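You operate a simulated robot arm through the tools that you are given. There is no shell and no other tool.

The job below is to be done with a simulated robot arm. You get a single attempt, and the scene is never put back.

## Task
Empty the press tray, close the press and set its lock to HELD.
Fine: the white block goes on its black seals, the bearing in the SEALED tray; tray in, guard shut.

It is judged by the outcome, as a careful person would: the job done as asked, and still so three seconds after it is handed in. It fails if anything else is knocked over, pushed out of place, dropped, spilled or broken. Lids that push on must go on centred and level and be pressed home; caps that screw on are set level and turned clockwise until they are tight.

## Robot
A 6-joint arm with a fingered hand, fixed in place. Base frame: the origin is on the floor under the middle of its stand, x ahead of it, y to its left, z up. Units: m, degrees, N and s.
With the tool pointing down near the work surface it reaches from about 0.28 to 0.78 m from the base axis. Its first joint turns from -115.0 to 115.0 degrees. Payload 4 kg.
Tool frame: the origin (TCP) lies between the finger pads and is the grasp point; the fingertips stand 0.026 m ahead of it; z points along the fingers, y is the line along which they close. The gripper opens to 0.164 m; its body begins 0.073 m behind the TCP. The gripper is a hand of 5 fingers: y runs from the thumb to the fingers, the wrist lies at [0, 0, -0.239] in the tool frame, and closing takes about 1.5 s.
Orientation is told as [roll, pitch, yaw] about the base's x, y, z axes, in that order, counted from this pose: with the fingers straight down and closing along the base's y, the tool's x points along the base's -x, its y along +y and its z along -z.

## Interface
- The arm moves only by the tool move_arm. Its argument "moves" is a list of rows, each an object of numbers (a shift or turn left out is 0, a gripper value left out holds the last): "tx", "ty", "tz": the shift along the tool's x, y, z in units of 250 mm (1.0 is 250 mm); "ax", "ay", "az": the turn, a rotation vector about the tool's x, y, z in units of 45 degrees (1.0 is 45 degrees). In form: [{"tx": .., "ty": .., "tz": .., "ax": .., "ay": .., "az": ..}, ...]. A call has 1 to 20 rows; each row is the pose to reach, as a shift and turn from the pose commanded when the call began, along the tool's axes at that moment. "claw" is the gripper command, from -1 (fully open) to 1 (shut), values between in proportion, set as the call begins (left out, the last holds). A call with a number of a shift or a turn outside -1 to 1 is refused whole. Each row takes 0.2 s and may step no farther than 0.05 m and 8.6 degrees from the row before; otherwise, or with a gripper value out of range, the whole call is refused. Where a pose cannot be reached the arm comes as near as it can. A force on the tool above 60 N (or 10 N above the force at the start of the call, whichever is more), or a blocked arm, ends the call early, and 0.2 s more pass. Each finger travels about 0.045 m/s and halts on what it meets, pressing with about 29 N; the grip force reading is that of the motor and also rises with nothing between the fingers. The clock runs only during rows and for 0.2 s after the last one: add rows that repeat a pose to give the fingers time. It gives the time, the measured TCP pose, the force on the tool (base axes), the opening and the grip force at its end, in the units of the frame above (readings bear some noise), with the torque about the TCP (base axes, N m) and any sound that the robot's microphone picked up.
- Cameras (640 x 400 px; columns grow to the right, rows downward): "scene" is fixed at [0.2208, -0.4992, 1.5025]; the picture's right is [0.81, 0.58, 0.00], its down [-0.52, 0.73, -0.44] and it looks along [-0.25, 0.35, 0.90] (base axes); focal length 214 px, centre (320, 200). "wrist" rides on the gripper at [0.05, -0.07, -0.093] in the tool frame; the picture's right is [0.81, 0.59, 0.00], its down [-0.43, 0.60, -0.68] and it looks along [-0.40, 0.55, 0.74] (tool axes); focal length 270 px, centre (320, 200).
- grab_frame(camera): a new picture of that camera. No time passes.
- raise_lower(by): slides the trunk up (or, below 0, down) by that many m; the arm rides with it, the base frame stays. It gives what a move gives, with no picture.
- finger_targets(finger1, finger2, finger3, finger4, thumb_bend): sets how far each is bent, from 0 (flat) to 100 (curled in); at 30 the hand is open as for a grip, at 70 the pads meet at the TCP. One left out holds its place. A second passes; each finger stops where it meets its share of the squeeze, and holds until it gets a number again. A gripper value or a shape takes the hand back. It gives what a move gives, with no picture; readings hold the bend of each and the force on the fingers (four entries, about 0 where the hand has none), thumb and palm.
- set_grasp(shape): the hand has 5 fingers and takes this shape, open, in about a second: jaw (thumb against the fingers, like two jaws); tri (thumb and two fingers); tip (a fingertip pinch); poke (one finger out to press); point (the index stretched); flat (the hand flat); cup (the hand cupped); fist (a fist). The gripper value then closes the fingers along that shape, each until it touches; the sizes above hold for jaw. It gives what a move gives, with no picture.
- measure_at(camera, pixels): for up to 12 pixels [column, row] of the newest picture of that camera ("zoom" is the newest enlarged one), the place [x, y, z] in the base frame of the surface seen there, good to about 0.003 m. No time passes.
- zoom(camera, box): a new picture of the part [left, top, right, bottom] of that camera's present view, enlarged. No time passes.
- job_done(): hands the job in; it is judged then, once.

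Open the gripper and draw the arm clear of the work before you hand the job in, unless the task says otherwise.

The tools are called after ">>>" as name(argument=value, ...) on one line, values as JSON. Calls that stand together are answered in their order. move_arm: Moves the arm, as the interface text tells. Its arguments: {"type":"object","properties":{"moves":{"type":"array","items":{"type":"object","properties":{"tx":{"type":"number"},"ty":{"type":"number"},"tz":{"type":"number"},"ax":{"type":"number"},"ay":{"type":"number"},"az":{"type":"number"}}}},"claw":{"type":"number"}},"required":["moves"]} The other tools are called the same way: raise_lower (by) moves the trunk up or down; set_grasp (shape) gives the hand a shape; finger_targets (finger1, finger2, finger3, finger4, thumb_bend) moves the fingers one by one; grab_frame (camera) takes a picture; measure_at (camera, pixels) gives the place of the surface under pixels of a picture; zoom (camera, box) takes an enlarged picture of a part of a camera's view; job_done () hands the job in.

At the start:

```text
time_s: 0.0
tcp_pos: [0.2121, -0.3828, 1.4391]
ee_rot: [0.0, 0.1, 0.0]
wrist_force: [0.1, 0.0, 0.4]
ft_torque: [-0.02, 0.02, 0.04]
grip_width: 0.1639
grasp_force: 0.0
shape: jaw
bend: [30.0, 30.0, 30.0, 30.0, 30.0]
finger forces: [0.0, 0.0, 0.0, 0.0, 0.0, 0.1]
trunk travel left (down, up): [-0.925, 0.065]
```

scene: 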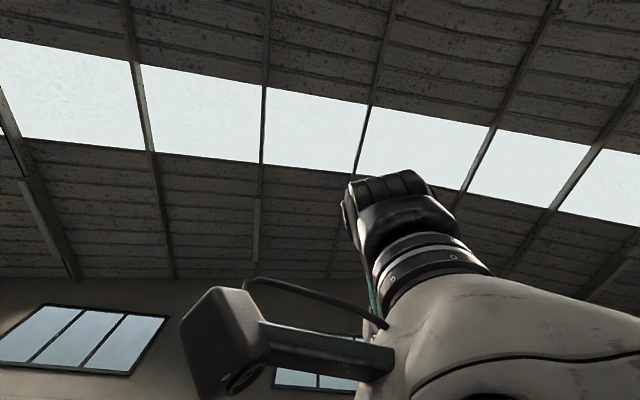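
wrist: 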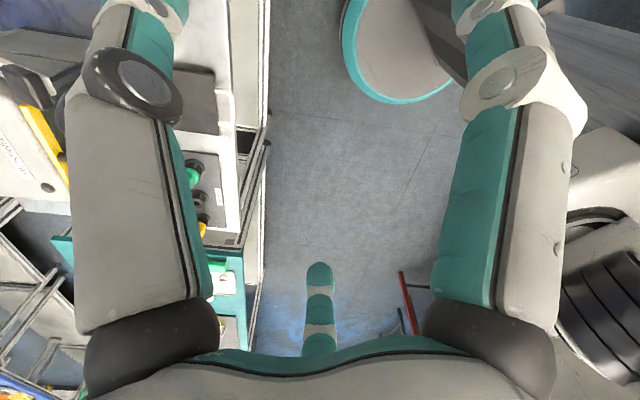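

The opening scene picture shows only the ceiling and part of the robot, while the wrist picture shows equipment at the left, around (190,200). I'll take fresh pictures from both cameras to get my bearings.

>>> grab_frame(camera="scene")

>>> grab_frame(camera="wrist")

```text
taken
```

scene: 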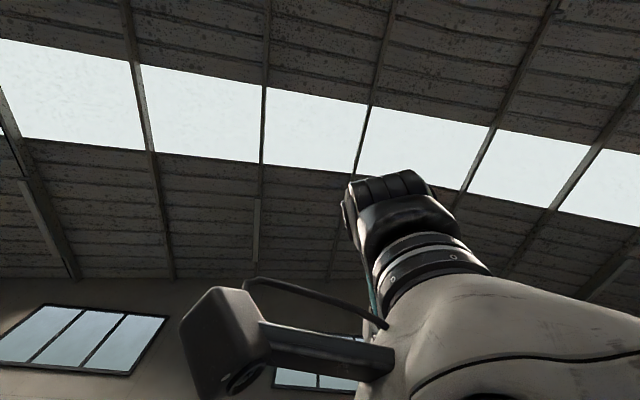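

```text
taken
```

wrist: 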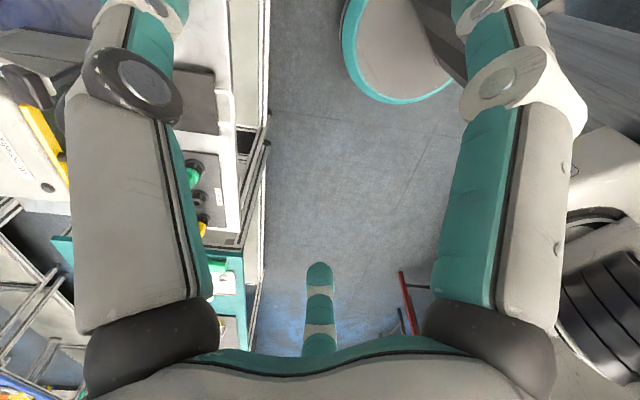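

The pictures look like unusual viewpoints: the wrist view has a control panel with buttons near (195,190) and what look like arms on both sides. I'll measure several pixels in both to understand the geometry.

>>> measure_at(camera="wrist", pixels=[[195, 180], [200, 200], [190, 90], [320, 150], [320, 270], [230, 280], [150, 200], [500, 200], [400, 40], [50, 150], [150, 80], [320, 380]])

>>> measure_at(camera="scene", pixels=[[390, 190], [400, 220], [430, 260], [215, 330], [320, 345], [500, 320], [200, 100], [100, 340], [320, 295], [600, 390]])

```text
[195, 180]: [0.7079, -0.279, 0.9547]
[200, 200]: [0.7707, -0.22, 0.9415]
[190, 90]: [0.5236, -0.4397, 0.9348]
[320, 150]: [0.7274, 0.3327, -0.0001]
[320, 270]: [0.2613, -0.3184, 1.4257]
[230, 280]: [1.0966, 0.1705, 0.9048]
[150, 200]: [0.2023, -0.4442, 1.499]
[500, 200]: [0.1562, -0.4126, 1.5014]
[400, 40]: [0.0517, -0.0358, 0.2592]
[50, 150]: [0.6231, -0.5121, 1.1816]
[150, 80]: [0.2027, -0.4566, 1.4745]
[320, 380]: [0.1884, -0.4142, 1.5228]
```

```text
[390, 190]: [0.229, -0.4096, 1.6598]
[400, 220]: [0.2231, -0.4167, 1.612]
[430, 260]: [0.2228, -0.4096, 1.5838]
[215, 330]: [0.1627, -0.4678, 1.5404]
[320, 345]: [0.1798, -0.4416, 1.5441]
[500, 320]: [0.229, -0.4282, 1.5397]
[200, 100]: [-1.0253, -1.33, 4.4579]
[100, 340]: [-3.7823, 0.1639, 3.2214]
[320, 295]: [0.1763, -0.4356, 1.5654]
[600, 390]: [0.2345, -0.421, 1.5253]
```

The work appears to be ahead-right: the panel at (195,180) is near [0.71,-0.28,0.95], and the floor is seen in the middle. I'll measure what is at the right edge before turning the hand to look at the press.

>>> measure_at(camera="wrist", pixels=[[600, 330], [620, 150], [590, 60], [610, 20], [30, 60], [40, 350], [20, 300], [220, 40], [65, 240], [225, 330], [410, 300], [620, 240]])

>>> zoom(camera="wrist", box=[0, 0, 280, 400])

```text
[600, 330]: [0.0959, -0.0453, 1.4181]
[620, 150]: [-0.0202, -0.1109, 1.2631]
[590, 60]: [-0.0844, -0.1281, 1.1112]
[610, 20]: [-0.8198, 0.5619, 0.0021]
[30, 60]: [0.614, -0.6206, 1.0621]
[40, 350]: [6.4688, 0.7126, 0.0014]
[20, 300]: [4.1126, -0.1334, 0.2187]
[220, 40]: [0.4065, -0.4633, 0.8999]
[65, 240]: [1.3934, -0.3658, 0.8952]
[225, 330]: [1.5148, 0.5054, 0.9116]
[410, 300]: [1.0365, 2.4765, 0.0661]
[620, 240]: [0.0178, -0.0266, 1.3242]
```

```text
1.00 times, centred on (140, 200) of wrist (not enlarged: the box is as wide or as high as the picture)
```

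zoom: 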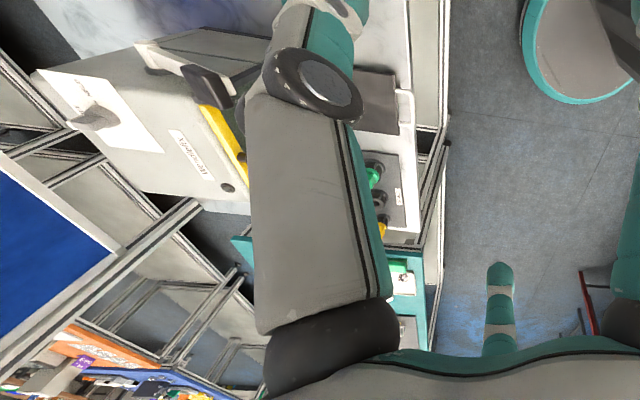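

The press (white body, yellow strip, round lock-like part near (100,115) of the zoom) sits ahead-right around x 0.6, y -0.5. I'll turn the hand about its axis in place, high above everything, so that the camera faces it.

>>> move_arm(moves=[{"az": 0.18}, {"az": 0.36}, {"az": 0.54}, {"az": 0.72}, {"az": 0.9}])

>>> grab_frame(camera="wrist")

>>> grab_frame(camera="scene")

```text
time_s: 1.2
tcp_pos: [0.2119, -0.383, 1.4394]
ee_rot: [0.0, 0.0, -40.6]
wrist_force: [0.0, 0.1, -0.4]
ft_torque: [0.01, -0.04, 0.02]
grip_width: 0.1639
grasp_force: 0.0
shape: jaw
bend: [30.0, 30.0, 30.0, 30.0, 30.0]
finger forces: [0.1, 0.1, 0.0, 0.0, 0.0, 0.1]
trunk travel left (down, up): [-0.925, 0.065]
```

```text
taken
```

wrist: 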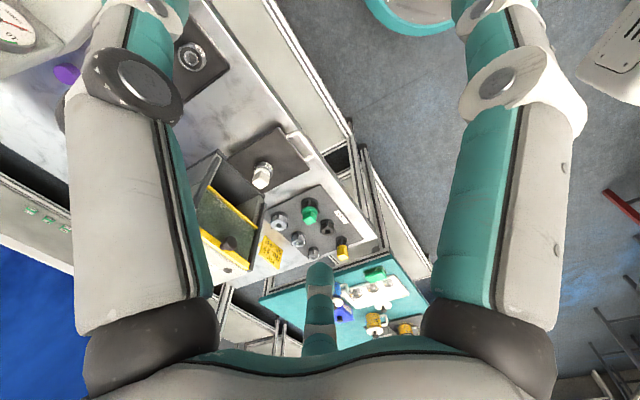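

```text
taken
```

scene: 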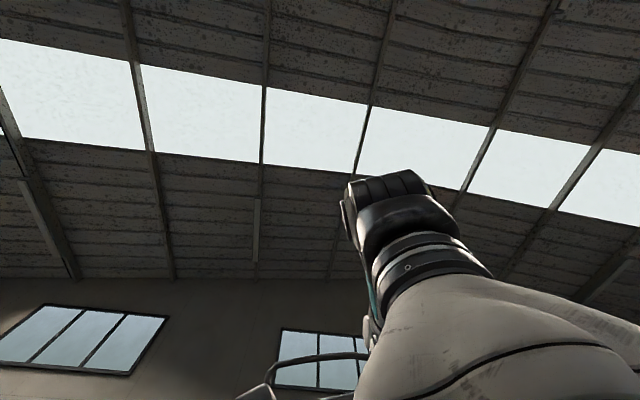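

Now a white bench top with fittings, an open tray-like box near (225,225), and a dial at (20,25) come into view. I'll turn a further 35 degrees to bring the press into the middle.

>>> move_arm(moves=[{"az": 0.18}, {"az": 0.36}, {"az": 0.54}, {"az": 0.72}])

>>> grab_frame(camera="wrist")

```text
time_s: 2.2
tcp_pos: [0.212, -0.3822, 1.4391]
ee_rot: [0.0, 0.0, -73.1]
wrist_force: [-0.1, 0.5, -0.3]
ft_torque: [-0.02, 0.02, 0.02]
grip_width: 0.164
grasp_force: 0.1
shape: jaw
bend: [30.0, 30.0, 30.0, 30.0, 30.0]
finger forces: [0.0, 0.0, 0.1, 0.0, 0.1, 0.0]
trunk travel left (down, up): [-0.925, 0.065]
```

```text
taken
```

wrist: 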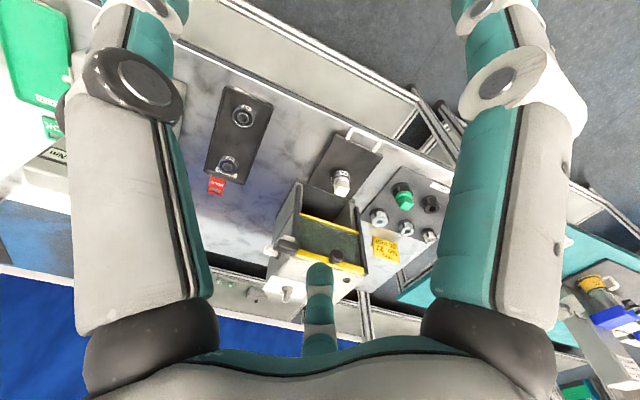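

The press-like box with a yellow bar is now near (320,240), and a red-tagged plate with two round fittings near (230,135). I'll zoom on the parts between the fingers for detail.

>>> zoom(camera="wrist", box=[180, 150, 440, 320])

>>> zoom(camera="wrist", box=[180, 60, 340, 220])

>>> zoom(camera="wrist", box=[0, 0, 120, 200])

>>> measure_at(camera="wrist", pixels=[[320, 240], [280, 245], [235, 110], [225, 165], [340, 185], [403, 195], [385, 250], [30, 60], [20, 150], [300, 290], [200, 250], [600, 290]])

```text
2.35 times, centred on (310, 235) of wrist
```

zoom: 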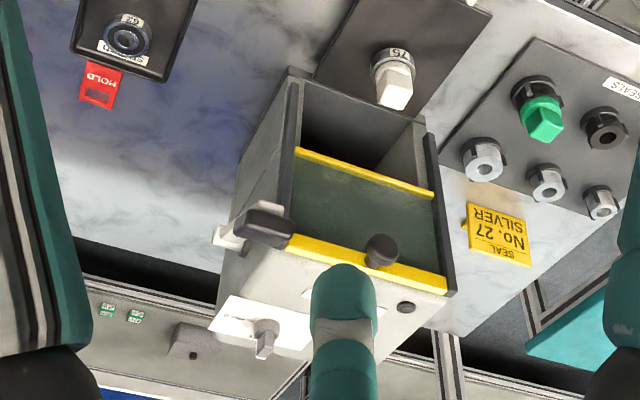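

```text
2.50 times, centred on (260, 140) of wrist
```

zoom: 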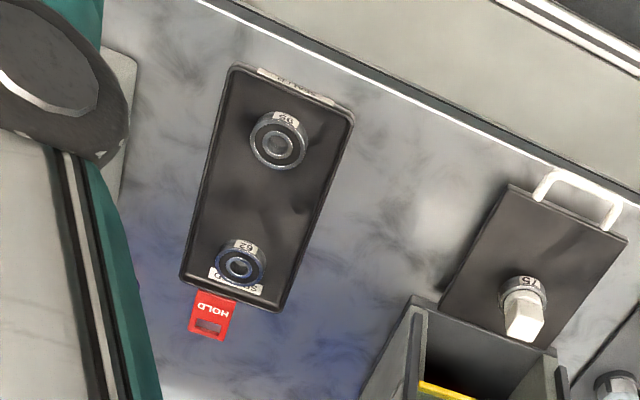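

```text
2.00 times, centred on (60, 100) of wrist
```

zoom: 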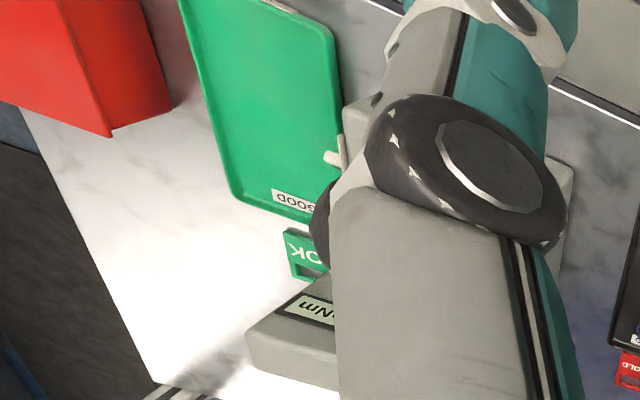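

```text
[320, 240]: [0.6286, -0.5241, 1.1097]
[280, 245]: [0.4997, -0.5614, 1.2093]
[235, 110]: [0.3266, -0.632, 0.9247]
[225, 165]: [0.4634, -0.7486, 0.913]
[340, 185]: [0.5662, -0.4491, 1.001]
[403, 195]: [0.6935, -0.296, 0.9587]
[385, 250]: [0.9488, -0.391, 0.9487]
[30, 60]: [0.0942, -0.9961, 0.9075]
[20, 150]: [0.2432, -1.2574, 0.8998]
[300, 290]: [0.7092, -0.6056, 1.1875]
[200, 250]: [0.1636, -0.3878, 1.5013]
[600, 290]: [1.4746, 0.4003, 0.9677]
```

The zooms show the press (yellow-edged guard raised, a knob with a white label on its far/upper side), a pulled-out tray with a white block on a "75" bearing, a seal board with green block, black and silver seals, and a black tray with bearings and a red HOLD tag. The fingers hide much of the view, so I'll try the flat hand shape for a clearer look.

>>> set_grasp(shape="flat")

>>> grab_frame(camera="wrist")

```text
time_s: 3.1
tcp_pos: [0.213, -0.383, 1.4395]
ee_rot: [0.0, 0.0, -72.8]
wrist_force: [0.4, -0.4, 0.6]
ft_torque: [0.02, 0.02, -0.02]
grip_width: 0.0
grasp_force: 0.1
shape: flat
bend: [69.0, 69.0, 69.0, 69.0, 77.0]
finger forces: [0.0, 0.0, 0.0, 0.1, 0.0, 0.1]
trunk travel left (down, up): [-0.925, 0.065]
```

```text
taken
```

wrist: 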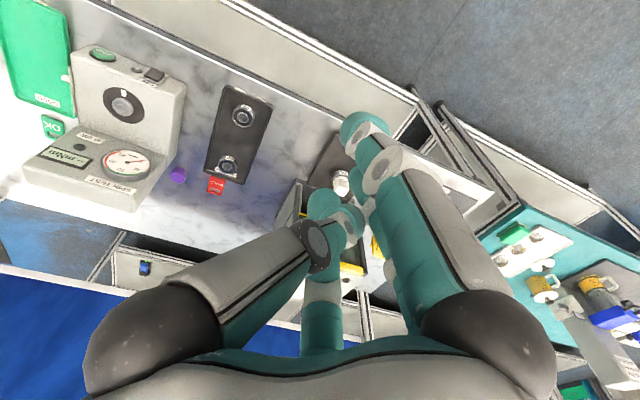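

The flat shape brings the fingers in front of the press instead, though the left side shows a test unit with a dial at (125,105) and a gauge at (127,163). I'll spread all fingers straight to clear the view.

>>> finger_targets(finger1=0, finger2=0, finger3=0, finger4=0, thumb_bend=0)

>>> grab_frame(camera="wrist")

```text
time_s: 4.1
tcp_pos: [0.2134, -0.3834, 1.4394]
ee_rot: [0.1, -0.1, -72.9]
wrist_force: [0.3, 0.4, 1.0]
ft_torque: [0.03, -0.01, -0.01]
grip_width: 0.1234
grasp_force: 0.0
shape: fingers
bend: [1.0, 1.0, 1.0, 1.0, 0.0]
finger forces: [0.1, 0.0, 0.0, 0.1, 0.1, 0.1]
trunk travel left (down, up): [-0.925, 0.065]
```

```text
taken
```

wrist: 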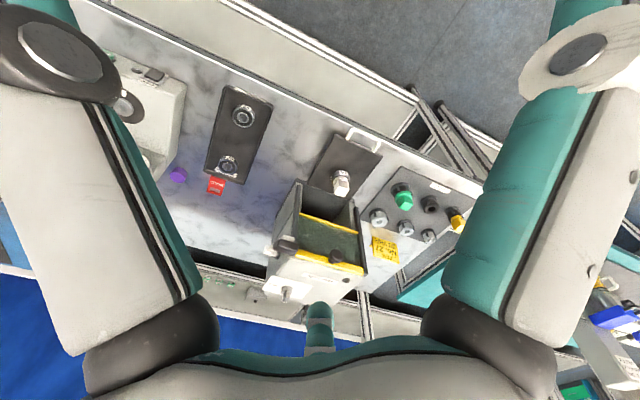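

With the fingers spread the press, seal board and black tray are all visible between (170,80) and (470,300). I'll zoom in on each for labels.

>>> zoom(camera="wrist", box=[350, 160, 480, 270])

>>> zoom(camera="wrist", box=[240, 180, 400, 310])

>>> zoom(camera="wrist", box=[300, 120, 400, 210])

>>> zoom(camera="wrist", box=[180, 70, 300, 210])

```text
3.64 times, centred on (415, 215) of wrist
```

zoom: 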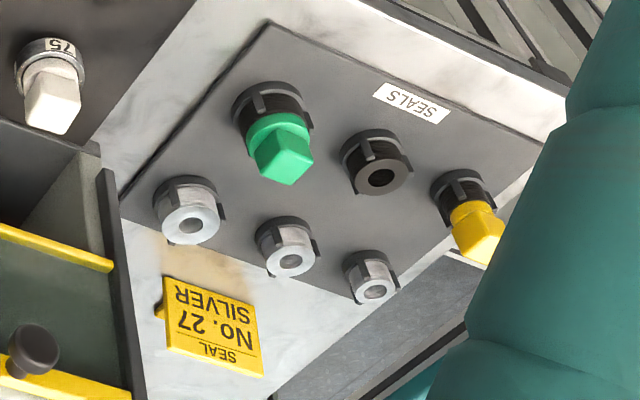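

```text
3.08 times, centred on (320, 245) of wrist
```

zoom: 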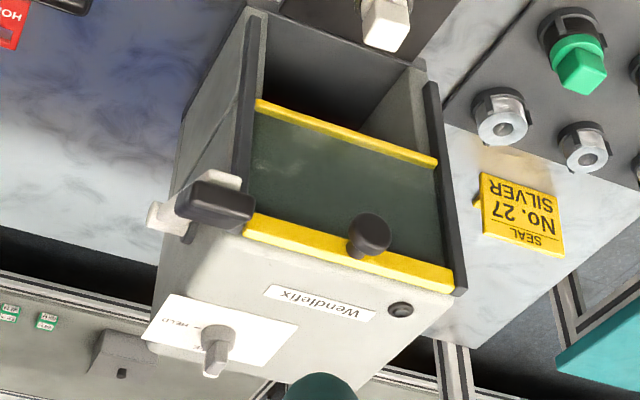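

```text
4.44 times, centred on (350, 165) of wrist
```

zoom: 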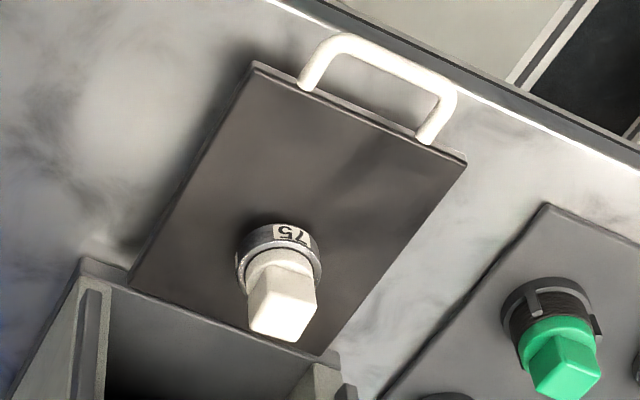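

```text
2.86 times, centred on (240, 140) of wrist
```

zoom: 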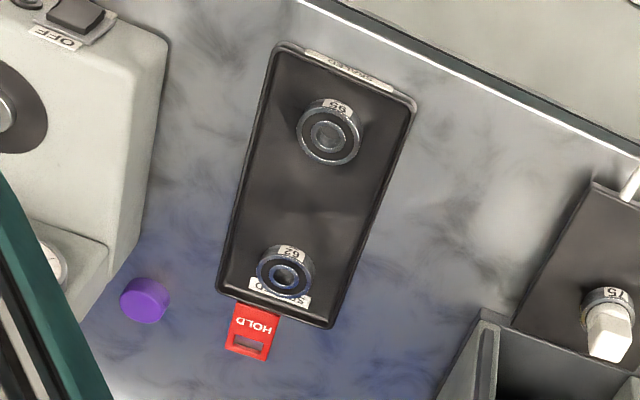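

The black tray carries bearings "59" and "62", a SEALED-looking label and a red HOLD tag; the seal board has green on a large black seal, yellow on a small black one, and the middle black one is empty. I'll measure the black tray parts in this last zoom.

>>> measure_at(camera="zoom", pixels=[[328, 138], [285, 278], [308, 210], [285, 48], [412, 105], [222, 290], [330, 322], [350, 68], [280, 292], [250, 325], [145, 300], [607, 330]])

>>> zoom(camera="wrist", box=[200, 80, 280, 130])

>>> zoom(camera="wrist", box=[195, 140, 275, 200])

```text
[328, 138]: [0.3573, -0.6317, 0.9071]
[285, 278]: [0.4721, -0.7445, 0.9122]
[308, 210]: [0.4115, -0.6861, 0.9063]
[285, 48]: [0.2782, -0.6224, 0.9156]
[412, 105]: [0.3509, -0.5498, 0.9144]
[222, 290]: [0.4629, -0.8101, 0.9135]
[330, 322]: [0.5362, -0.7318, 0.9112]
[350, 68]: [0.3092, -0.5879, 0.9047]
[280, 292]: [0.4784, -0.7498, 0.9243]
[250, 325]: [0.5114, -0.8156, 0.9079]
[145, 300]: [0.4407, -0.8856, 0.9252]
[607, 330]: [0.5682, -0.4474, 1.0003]
```

```text
8.00 times, centred on (240, 105) of wrist
```

zoom: 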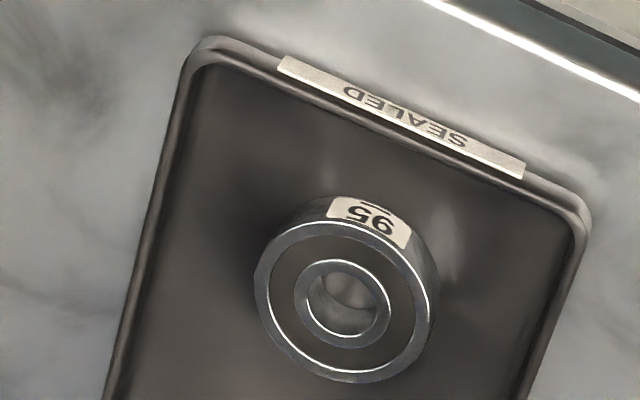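

```text
6.67 times, centred on (235, 170) of wrist
```

zoom: 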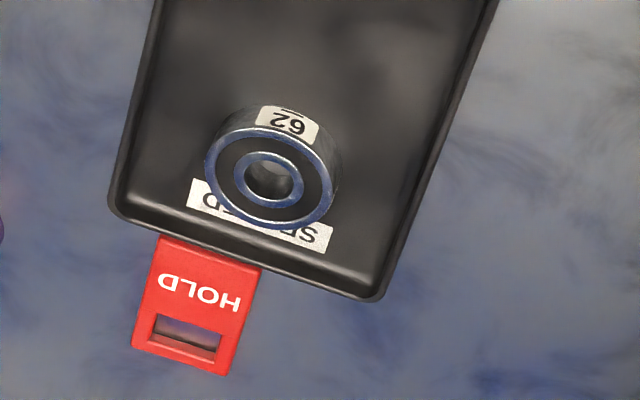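

The black tray is clearly labelled SEALED (both ends) and its bearings are 95 and 62, with free space in the middle around [0.41,-0.69]. Next I'll measure the press tray with the white block and the seal board in fresh zooms.

>>> zoom(camera="wrist", box=[300, 120, 400, 210])

>>> measure_at(camera="zoom", pixels=[[295, 285], [275, 325], [250, 325], [280, 237], [245, 250], [320, 260], [255, 65], [465, 160], [345, 40], [440, 95], [135, 275], [335, 365]])

>>> zoom(camera="wrist", box=[350, 160, 480, 270])

>>> measure_at(camera="zoom", pixels=[[380, 178], [378, 160], [345, 150], [410, 165], [285, 155], [290, 125], [490, 240], [190, 222], [290, 260], [375, 290], [270, 25], [540, 140]])

```text
4.44 times, centred on (350, 165) of wrist
```

zoom: 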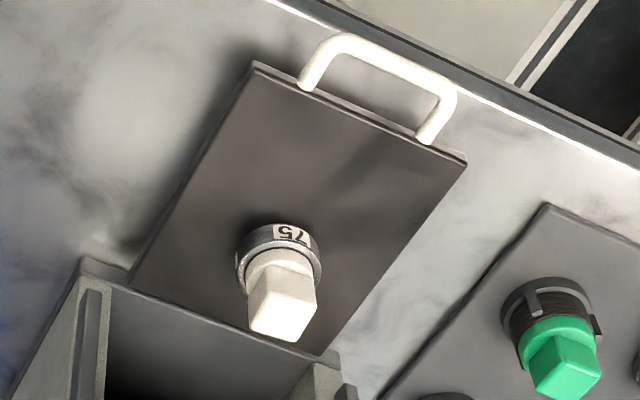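

```text
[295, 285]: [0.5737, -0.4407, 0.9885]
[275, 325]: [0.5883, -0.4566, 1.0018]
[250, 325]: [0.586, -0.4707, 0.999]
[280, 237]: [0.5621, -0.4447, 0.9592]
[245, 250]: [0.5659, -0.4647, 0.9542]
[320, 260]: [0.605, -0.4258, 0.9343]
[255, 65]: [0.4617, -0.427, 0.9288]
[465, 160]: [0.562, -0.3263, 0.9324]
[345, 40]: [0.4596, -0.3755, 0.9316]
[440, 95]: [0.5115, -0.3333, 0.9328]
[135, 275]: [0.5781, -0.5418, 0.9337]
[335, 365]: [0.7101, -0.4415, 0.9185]
```

```text
3.64 times, centred on (415, 215) of wrist
```

zoom: 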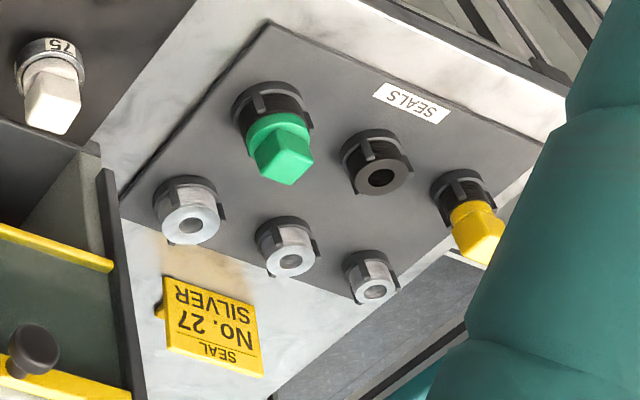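

```text
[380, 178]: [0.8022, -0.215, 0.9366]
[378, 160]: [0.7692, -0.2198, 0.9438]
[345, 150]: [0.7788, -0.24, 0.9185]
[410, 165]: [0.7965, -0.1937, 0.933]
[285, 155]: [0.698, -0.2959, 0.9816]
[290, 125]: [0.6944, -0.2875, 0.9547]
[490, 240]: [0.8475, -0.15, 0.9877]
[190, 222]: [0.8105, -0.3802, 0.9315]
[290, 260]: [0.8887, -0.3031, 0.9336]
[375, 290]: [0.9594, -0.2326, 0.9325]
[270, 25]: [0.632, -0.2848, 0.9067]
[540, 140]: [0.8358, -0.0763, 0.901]
```

The press tray plate is at z≈0.93 with the bearing top near z≈0.958 and the block top at z≈1.00 at about [0.57,-0.447]; the empty middle black seal is near [0.79,-0.215]. The bench is turned 45 degrees, so I'll move the hand closer, staying high and in front of the press, with yaw -45.

>>> move_arm(moves=[{"tx": -0.017, "ty": 0.105, "tz": 0.095, "az": -0.0775}, {"tx": -0.034, "ty": 0.21, "tz": 0.19, "az": -0.155}, {"tx": -0.051, "ty": 0.315, "tz": 0.285, "az": -0.2325}, {"tx": -0.068, "ty": 0.42, "tz": 0.38, "az": -0.31}, {"tx": -0.085, "ty": 0.525, "tz": 0.475, "az": -0.3875}, {"tx": -0.102, "ty": 0.63, "tz": 0.57, "az": -0.465}, {"tx": -0.119, "ty": 0.735, "tz": 0.665, "az": -0.5425}, {"tx": -0.136, "ty": 0.84, "tz": 0.76, "az": -0.62}])

>>> grab_frame(camera="wrist")

```text
time_s: 5.9
tcp_pos: [0.4256, -0.3541, 1.2468]
ee_rot: [0.1, 0.0, -44.9]
wrist_force: [0.0, 0.6, -0.3]
ft_torque: [0.03, 0.05, -0.01]
grip_width: 0.1235
grasp_force: 0.0
shape: fingers
bend: [1.0, 1.0, 1.0, 1.0, 0.0]
finger forces: [0.1, 0.0, 0.0, 0.0, 0.0, 0.0]
trunk travel left (down, up): [-0.925, 0.065]
```

```text
taken
```

wrist: 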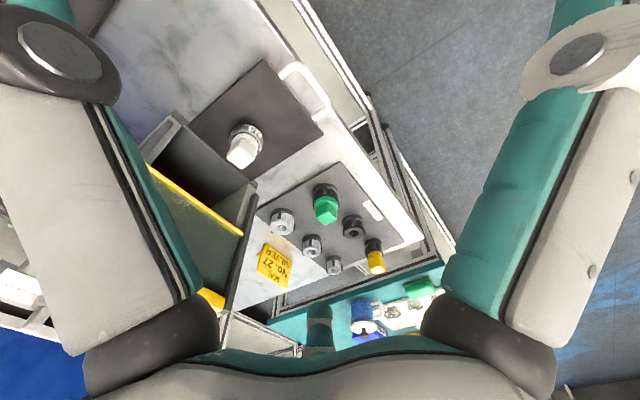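

Now the tray with block is at (243,145) and the seal board at (330,225). I'll zoom in on both and measure.

>>> zoom(camera="wrist", box=[205, 100, 285, 190])

>>> measure_at(camera="zoom", pixels=[[300, 225], [320, 200], [280, 200], [340, 130], [290, 260]])

>>> zoom(camera="wrist", box=[260, 170, 400, 280])

>>> measure_at(camera="zoom", pixels=[[405, 200], [380, 210], [425, 215], [405, 240], [310, 150], [300, 110], [515, 330], [100, 185], [230, 270], [335, 350]])

```text
4.44 times, centred on (245, 145) of wrist
```

zoom: 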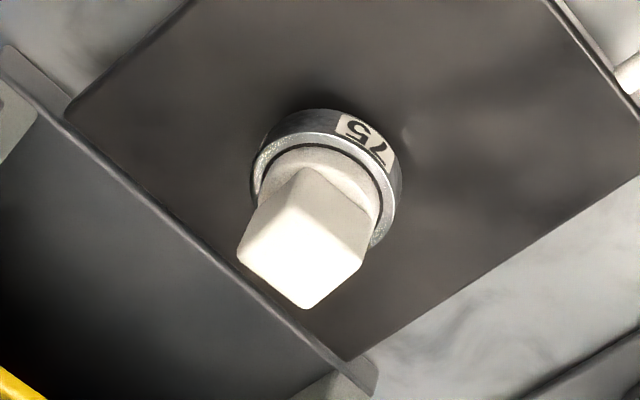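

```text
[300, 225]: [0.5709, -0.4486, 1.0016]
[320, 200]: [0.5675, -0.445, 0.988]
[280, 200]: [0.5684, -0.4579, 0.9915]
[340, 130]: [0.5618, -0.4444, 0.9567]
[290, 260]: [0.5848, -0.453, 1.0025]
```

```text
3.64 times, centred on (330, 225) of wrist
```

zoom: 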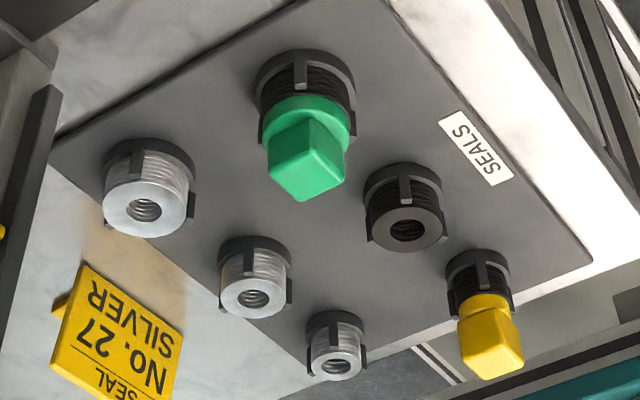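

```text
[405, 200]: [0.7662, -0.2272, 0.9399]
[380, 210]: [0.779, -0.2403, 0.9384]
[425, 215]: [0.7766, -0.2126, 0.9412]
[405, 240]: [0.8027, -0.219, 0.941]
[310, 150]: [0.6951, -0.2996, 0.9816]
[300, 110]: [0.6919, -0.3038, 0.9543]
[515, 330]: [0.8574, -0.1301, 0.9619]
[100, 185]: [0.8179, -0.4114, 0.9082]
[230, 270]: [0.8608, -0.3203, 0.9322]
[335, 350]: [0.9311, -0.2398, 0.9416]
```

The block's square head is roughly aligned with the tray edges, and the middle black seal's centre is near [0.785,-0.222,0.940]. Before touching anything I want a head-on view of the press guard and lock, so I'll back off and turn the camera toward it.

>>> move_arm(moves=[{"tx": 0.07, "az": 0.15}, {"tx": 0.14, "az": 0.3}, {"tx": 0.21, "az": 0.45}, {"tx": 0.28, "az": 0.6}, {"tx": 0.34, "az": 0.75}, {"tx": 0.4, "az": 0.9}])

>>> move_arm(moves=[{"az": 0.15}, {"az": 0.3}])

>>> grab_frame(camera="wrist")

```text
time_s: 7.3
tcp_pos: [0.3529, -0.2824, 1.2501]
ee_rot: [-0.1, 0.0, -85.6]
wrist_force: [0.4, -0.2, -0.3]
ft_torque: [-0.01, -0.02, -0.02]
grip_width: 0.1236
grasp_force: 0.1
shape: fingers
bend: [1.0, 1.0, 1.0, 1.0, 0.0]
finger forces: [0.1, 0.1, 0.1, 0.1, 0.0, 0.1]
trunk travel left (down, up): [-0.925, 0.065]
```

```text
time_s: 7.9
tcp_pos: [0.3535, -0.283, 1.2497]
ee_rot: [0.0, 0.0, -99.2]
wrist_force: [0.7, 0.1, -0.3]
ft_torque: [0.01, 0.0, 0.0]
grip_width: 0.1236
grasp_force: 0.0
shape: fingers
bend: [1.0, 1.0, 1.0, 1.0, 0.0]
finger forces: [0.0, 0.0, 0.1, 0.0, 0.0, 0.2]
trunk travel left (down, up): [-0.925, 0.065]
```

```text
taken
```

wrist: 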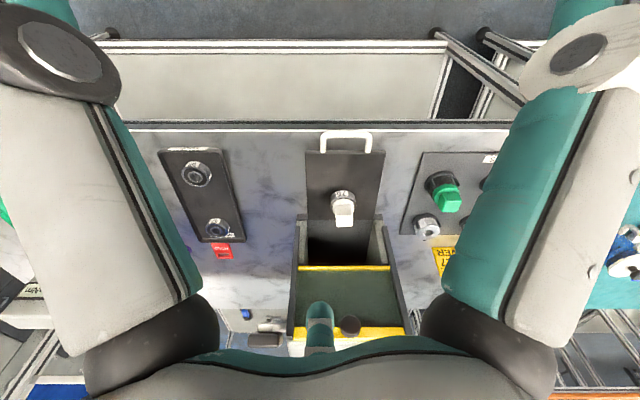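

The camera now looks straight at the press, but its top with the lock is cut off at the bottom of the picture, around (350,330). I'll tilt the hand forward by about 25 degrees to see the guard and lock.

>>> move_arm(moves=[{"ax": -0.15, "ay": -0.109}, {"ax": -0.3, "ay": -0.218}, {"ax": -0.45, "ay": -0.327}])

>>> grab_frame(camera="wrist")

```text
time_s: 8.7
tcp_pos: [0.3525, -0.2836, 1.2495]
ee_rot: [20.8, -14.5, -101.6]
wrist_force: [0.5, 0.6, 0.5]
ft_torque: [-0.02, -0.02, 0.04]
grip_width: 0.1237
grasp_force: 0.1
shape: fingers
bend: [1.0, 1.0, 1.0, 1.0, 0.0]
finger forces: [0.1, 0.0, 0.0, 0.0, 0.0, 0.0]
trunk travel left (down, up): [-0.925, 0.065]
```

```text
taken
```

wrist: 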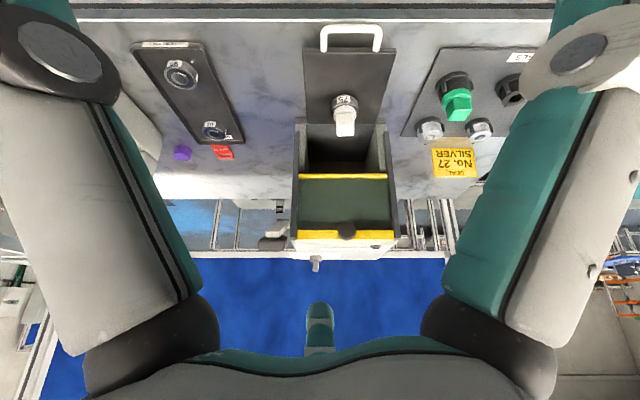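

The whole press front now shows at (345,200), with the guard panel, its knob at (347,230) and the lock knob on top at (316,262). I'll zoom in and measure its parts.

>>> zoom(camera="wrist", box=[250, 110, 430, 290])

>>> measure_at(camera="zoom", pixels=[[340, 95], [340, 200], [340, 148], [345, 268], [345, 262], [230, 60], [425, 150], [270, 300], [180, 290], [400, 300], [300, 60], [345, 280]])

>>> zoom(camera="wrist", box=[250, 200, 420, 290])

```text
2.22 times, centred on (340, 200) of wrist
```

zoom: 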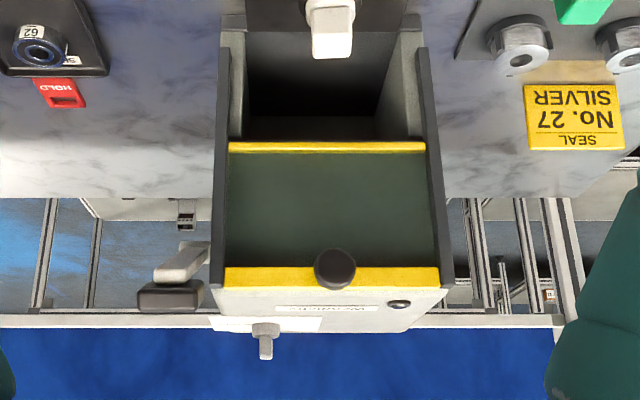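

```text
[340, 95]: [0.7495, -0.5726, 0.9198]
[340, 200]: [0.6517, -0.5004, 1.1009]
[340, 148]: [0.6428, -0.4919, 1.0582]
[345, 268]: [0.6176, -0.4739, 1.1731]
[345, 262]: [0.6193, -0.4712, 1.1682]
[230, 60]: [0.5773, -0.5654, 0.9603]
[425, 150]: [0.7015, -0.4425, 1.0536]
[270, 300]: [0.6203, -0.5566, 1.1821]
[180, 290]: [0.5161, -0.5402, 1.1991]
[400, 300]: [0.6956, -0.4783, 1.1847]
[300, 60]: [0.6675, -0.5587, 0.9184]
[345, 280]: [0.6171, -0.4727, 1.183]
```

```text
3.76 times, centred on (335, 245) of wrist
```

zoom: 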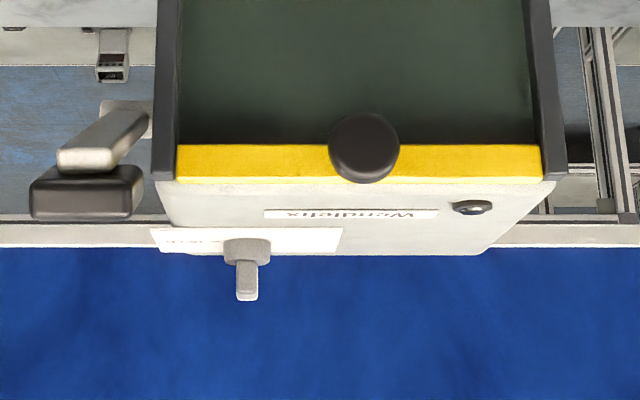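

The guard is a vertical slide (lower edge z≈1.058, knob at about [0.618,-0.474,1.17]), and there is a side lever reaching out near [0.516,-0.540,1.20] that I must avoid. Now I'll turn the tilted hand back so it closes along the bench's left-right line, and try the tri shape.

>>> move_arm(moves=[{"az": -0.15}, {"az": -0.3}, {"az": -0.45}, {"az": -0.6}, {"az": -0.75}, {"az": -0.9}])

>>> move_arm(moves=[{"az": -0.15}, {"az": -0.3}])

>>> set_grasp(shape="tri")

>>> grab_frame(camera="wrist")

```text
time_s: 10.1
tcp_pos: [0.3532, -0.2829, 1.25]
ee_rot: [6.2, -24.3, -59.7]
wrist_force: [0.3, -0.2, 0.6]
ft_torque: [0.01, -0.05, -0.01]
grip_width: 0.1237
grasp_force: 0.2
shape: fingers
bend: [1.0, 1.0, 1.0, 1.0, 0.0]
finger forces: [0.1, 0.1, 0.1, 0.0, 0.1, 0.1]
trunk travel left (down, up): [-0.925, 0.065]
```

```text
time_s: 10.7
tcp_pos: [0.3528, -0.283, 1.2493]
ee_rot: [-0.1, -25.0, -44.9]
wrist_force: [0.1, -0.2, -0.3]
ft_torque: [0.02, 0.0, 0.01]
grip_width: 0.1237
grasp_force: 0.0
shape: fingers
bend: [1.0, 1.0, 1.0, 1.0, 0.0]
finger forces: [0.0, 0.0, 0.0, 0.0, 0.1, 0.0]
trunk travel left (down, up): [-0.925, 0.065]
```

```text
time_s: 11.6
tcp_pos: [0.3537, -0.2832, 1.2506]
ee_rot: [-0.1, -25.0, -45.1]
wrist_force: [-0.6, 0.0, -0.5]
ft_torque: [-0.03, -0.01, 0.0]
grip_width: 0.164
grasp_force: 0.2
shape: tri
bend: [14.0, 30.0, 30.0, 14.0, 30.0]
finger forces: [0.0, 0.1, 0.1, 0.0, 0.1, 0.0]
trunk travel left (down, up): [-0.925, 0.065]
```

```text
taken
```

wrist: 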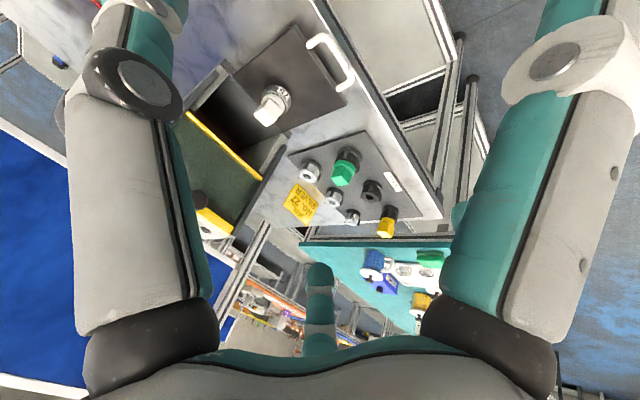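

Tri shape bends the middle two fingers and thumb to 30. I'll measure points on the visible digits to learn where they lie relative to the TCP.

>>> measure_at(camera="wrist", pixels=[[320, 270], [320, 310], [320, 345], [150, 20], [135, 75], [130, 200], [190, 250], [560, 50], [550, 170], [500, 250], [455, 215], [160, 10]])

```text
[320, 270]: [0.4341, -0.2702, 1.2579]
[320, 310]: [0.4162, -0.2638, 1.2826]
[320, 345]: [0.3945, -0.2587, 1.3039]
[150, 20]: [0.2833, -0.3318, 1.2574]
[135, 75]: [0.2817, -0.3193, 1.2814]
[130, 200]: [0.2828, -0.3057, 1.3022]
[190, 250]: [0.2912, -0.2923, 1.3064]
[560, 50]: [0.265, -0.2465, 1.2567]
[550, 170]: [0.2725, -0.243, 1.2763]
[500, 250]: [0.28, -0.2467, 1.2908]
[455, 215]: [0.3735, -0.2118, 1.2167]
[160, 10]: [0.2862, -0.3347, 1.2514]
```

The thumb lies at tool y≈-0.08 on the left, with fingers at y≈+0.065. I'll close the tri grasp in free air to see where the pads meet.

>>> move_arm(moves=[{}, {}, {}, {}, {}, {}, {}, {}, {}, {}], claw=0.7)

>>> grab_frame(camera="wrist")

>>> zoom(camera="wrist", box=[240, 120, 400, 280])

```text
time_s: 13.8
tcp_pos: [0.3529, -0.2824, 1.2504]
ee_rot: [0.0, -25.0, -45.0]
wrist_force: [-0.2, -0.1, -0.3]
ft_torque: [0.01, 0.01, 0.03]
grip_width: 0.0251
grasp_force: 0.2
shape: tri
bend: [14.0, 77.0, 77.0, 14.0, 70.0]
finger forces: [0.0, 0.0, 0.1, 0.0, 0.0, 0.0]
trunk travel left (down, up): [-0.925, 0.065]
```

```text
taken
```

wrist: 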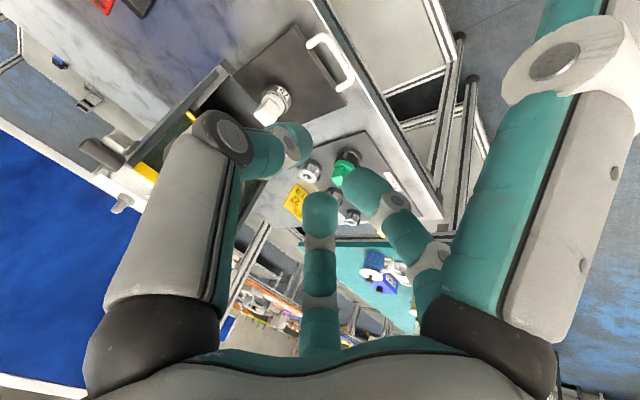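

```text
2.50 times, centred on (320, 200) of wrist
```

zoom: 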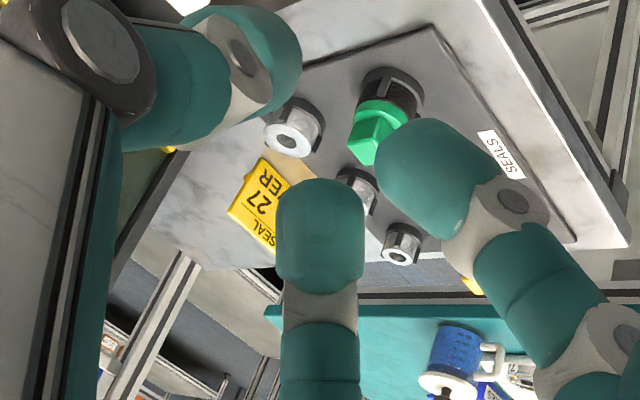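

The three digits converge near the picture centre: thumb tip near (292,145), fingers at (320,210) and (358,190). I'll measure these tips.

>>> measure_at(camera="wrist", pixels=[[297, 142], [285, 150], [260, 150], [320, 200], [320, 225], [320, 260], [350, 180], [368, 192], [385, 205], [405, 240], [305, 150], [230, 140]])

```text
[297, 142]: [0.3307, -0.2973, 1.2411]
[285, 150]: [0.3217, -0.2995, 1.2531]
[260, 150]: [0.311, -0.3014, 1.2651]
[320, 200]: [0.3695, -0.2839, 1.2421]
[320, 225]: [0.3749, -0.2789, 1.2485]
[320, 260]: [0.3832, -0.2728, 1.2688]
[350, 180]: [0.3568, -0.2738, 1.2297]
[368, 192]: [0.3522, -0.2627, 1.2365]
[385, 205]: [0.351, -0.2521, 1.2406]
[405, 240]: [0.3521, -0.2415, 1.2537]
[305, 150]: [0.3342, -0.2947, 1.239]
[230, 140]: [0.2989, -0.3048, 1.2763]
```

The tripod closes symmetrically about the TCP, which suits the block's square head. I'll now zoom on the block from here and measure its top-face corners precisely.

>>> zoom(camera="wrist", box=[240, 75, 310, 130])

```text
7.27 times, centred on (275, 102) of wrist
```

zoom: 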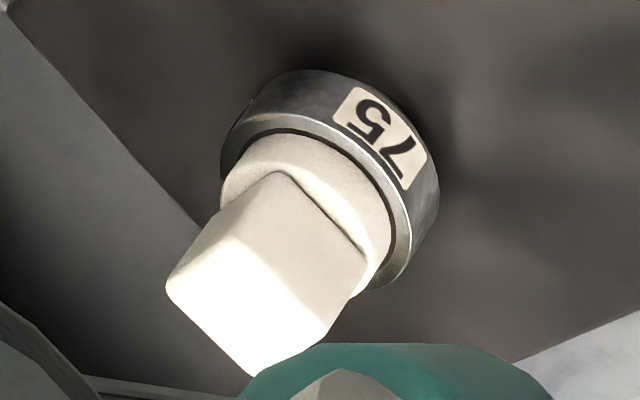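

The square head's top face spans (168,290)–(255,375) in this zoom. I'll measure corners and the bearing/tray heights.

>>> measure_at(camera="zoom", pixels=[[178, 290], [238, 245], [255, 365], [318, 325], [250, 300], [277, 180], [360, 260], [215, 215], [300, 160], [240, 150], [380, 180], [395, 255]])

```text
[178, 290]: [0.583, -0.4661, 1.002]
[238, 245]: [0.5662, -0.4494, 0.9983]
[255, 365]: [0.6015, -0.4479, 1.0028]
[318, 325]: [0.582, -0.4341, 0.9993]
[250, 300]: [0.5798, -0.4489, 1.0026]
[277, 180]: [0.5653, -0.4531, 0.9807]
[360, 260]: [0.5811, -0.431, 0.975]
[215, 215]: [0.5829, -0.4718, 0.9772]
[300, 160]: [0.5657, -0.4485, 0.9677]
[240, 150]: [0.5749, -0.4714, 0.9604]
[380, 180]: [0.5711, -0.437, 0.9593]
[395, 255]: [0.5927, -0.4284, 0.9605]
```

The head is centred near [0.583,-0.449], about 25 mm square and aligned with the bench, its top at z 1.002, with the bearing top at z 0.960. I'll open the hand and move over toward the seal board, staying clear of the press, to measure the middle black seal more closely.

>>> move_arm(moves=[{"tx": -0.045, "ty": 0.125, "tz": 0.104}, {"tx": -0.091, "ty": 0.25, "tz": 0.208}, {"tx": -0.136, "ty": 0.375, "tz": 0.312}, {"tx": -0.182, "ty": 0.5, "tz": 0.415}, {"tx": -0.227, "ty": 0.625, "tz": 0.519}, {"tx": -0.272, "ty": 0.75, "tz": 0.623}, {"tx": -0.318, "ty": 0.875, "tz": 0.727}, {"tx": -0.363, "ty": 1.0, "tz": 0.831}], claw=-1)

>>> grab_frame(camera="wrist")

```text
time_s: 15.6
tcp_pos: [0.6529, -0.2258, 1.0991]
ee_rot: [0.1, -25.0, -45.0]
wrist_force: [1.1, -0.2, 0.1]
ft_torque: [0.02, 0.03, 0.02]
grip_width: 0.1643
grasp_force: 0.0
shape: tri
bend: [14.0, 30.0, 30.0, 14.0, 30.0]
finger forces: [0.1, 0.0, 0.0, 0.0, 0.0, 0.0]
trunk travel left (down, up): [-0.925, 0.065]
```

```text
taken
```

wrist: 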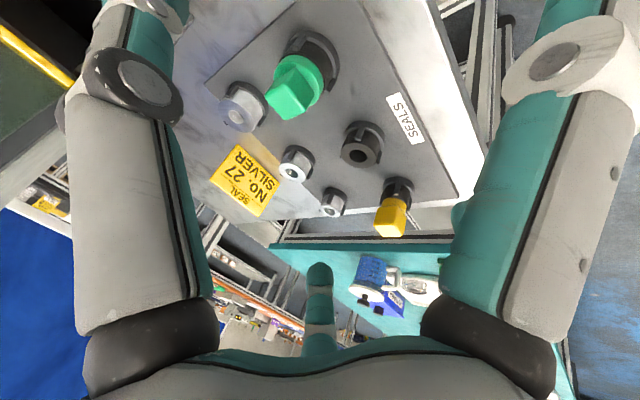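

The middle black seal is at (360,147). I'll zoom in on it and measure its rim, hole, and the green and yellow blocks as references.

>>> zoom(camera="wrist", box=[320, 110, 400, 180])

>>> measure_at(camera="zoom", pixels=[[325, 210], [310, 160], [350, 240], [270, 180], [355, 185], [320, 250], [285, 215], [335, 165]])

>>> zoom(camera="wrist", box=[220, 20, 440, 240])

```text
5.71 times, centred on (360, 145) of wrist
```

zoom: 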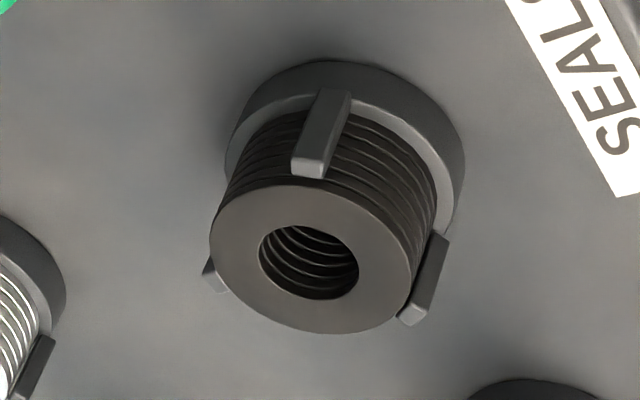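

```text
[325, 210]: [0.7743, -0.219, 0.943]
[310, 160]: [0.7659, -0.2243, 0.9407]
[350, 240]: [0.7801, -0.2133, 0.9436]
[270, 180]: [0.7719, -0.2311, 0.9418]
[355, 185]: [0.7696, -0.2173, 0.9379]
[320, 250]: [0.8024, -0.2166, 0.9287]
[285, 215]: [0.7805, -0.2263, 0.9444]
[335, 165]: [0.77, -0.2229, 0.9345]
```

```text
1.82 times, centred on (330, 130) of wrist
```

zoom: 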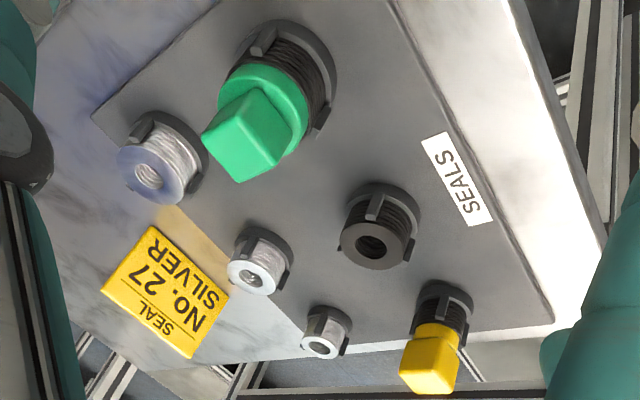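

The top ring of the black seal stack is the ellipse centred near (311,260) in that zoom. I'll re-take the zoom and measure points around the ring to fix its centre.

>>> zoom(camera="wrist", box=[320, 110, 400, 180])

>>> measure_at(camera="zoom", pixels=[[235, 245], [385, 285], [305, 205], [315, 315], [250, 210], [375, 245], [265, 300], [370, 315], [218, 245], [402, 285], [300, 194], [318, 326]])

>>> zoom(camera="wrist", box=[340, 160, 440, 250])

>>> measure_at(camera="zoom", pixels=[[300, 300], [320, 260], [340, 320], [280, 330], [330, 180], [360, 200]])

>>> zoom(camera="wrist", box=[240, 20, 350, 130])

>>> measure_at(camera="zoom", pixels=[[230, 255], [200, 280], [275, 280], [235, 215], [240, 325], [345, 200]])

```text
5.71 times, centred on (360, 145) of wrist
```

zoom: 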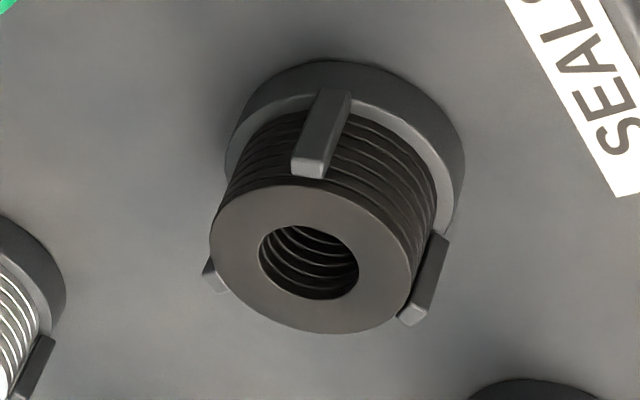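

```text
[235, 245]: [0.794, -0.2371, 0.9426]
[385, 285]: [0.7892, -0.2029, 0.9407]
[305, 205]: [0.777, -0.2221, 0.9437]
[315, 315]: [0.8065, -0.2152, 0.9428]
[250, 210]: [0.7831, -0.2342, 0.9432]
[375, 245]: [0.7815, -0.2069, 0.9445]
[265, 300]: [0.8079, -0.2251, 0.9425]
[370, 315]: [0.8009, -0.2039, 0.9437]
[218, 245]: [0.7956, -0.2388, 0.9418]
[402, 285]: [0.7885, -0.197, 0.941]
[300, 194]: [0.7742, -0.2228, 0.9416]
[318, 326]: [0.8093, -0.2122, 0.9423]
```

```text
4.44 times, centred on (390, 205) of wrist
```

zoom: 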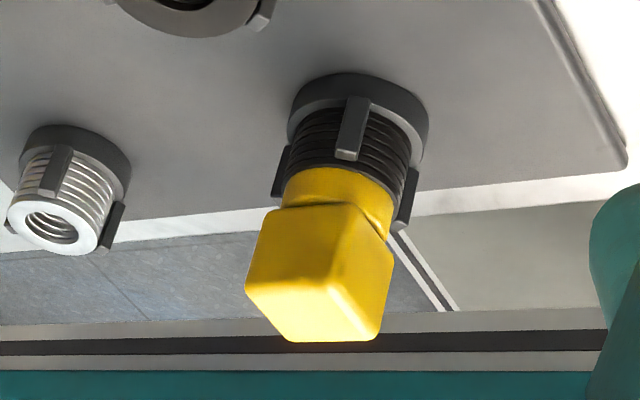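

```text
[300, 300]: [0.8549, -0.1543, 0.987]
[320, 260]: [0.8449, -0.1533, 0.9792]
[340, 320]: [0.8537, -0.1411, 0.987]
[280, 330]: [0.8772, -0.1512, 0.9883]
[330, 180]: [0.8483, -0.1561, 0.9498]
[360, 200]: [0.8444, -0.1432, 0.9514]
```

```text
3.64 times, centred on (295, 75) of wrist
```

zoom: 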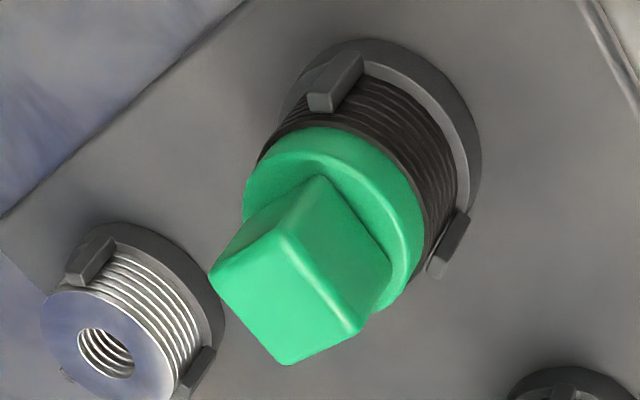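

```text
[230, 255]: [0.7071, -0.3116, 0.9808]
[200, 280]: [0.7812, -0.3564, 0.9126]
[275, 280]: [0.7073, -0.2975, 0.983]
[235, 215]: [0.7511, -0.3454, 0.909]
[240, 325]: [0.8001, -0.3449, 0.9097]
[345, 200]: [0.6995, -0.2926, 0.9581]
```

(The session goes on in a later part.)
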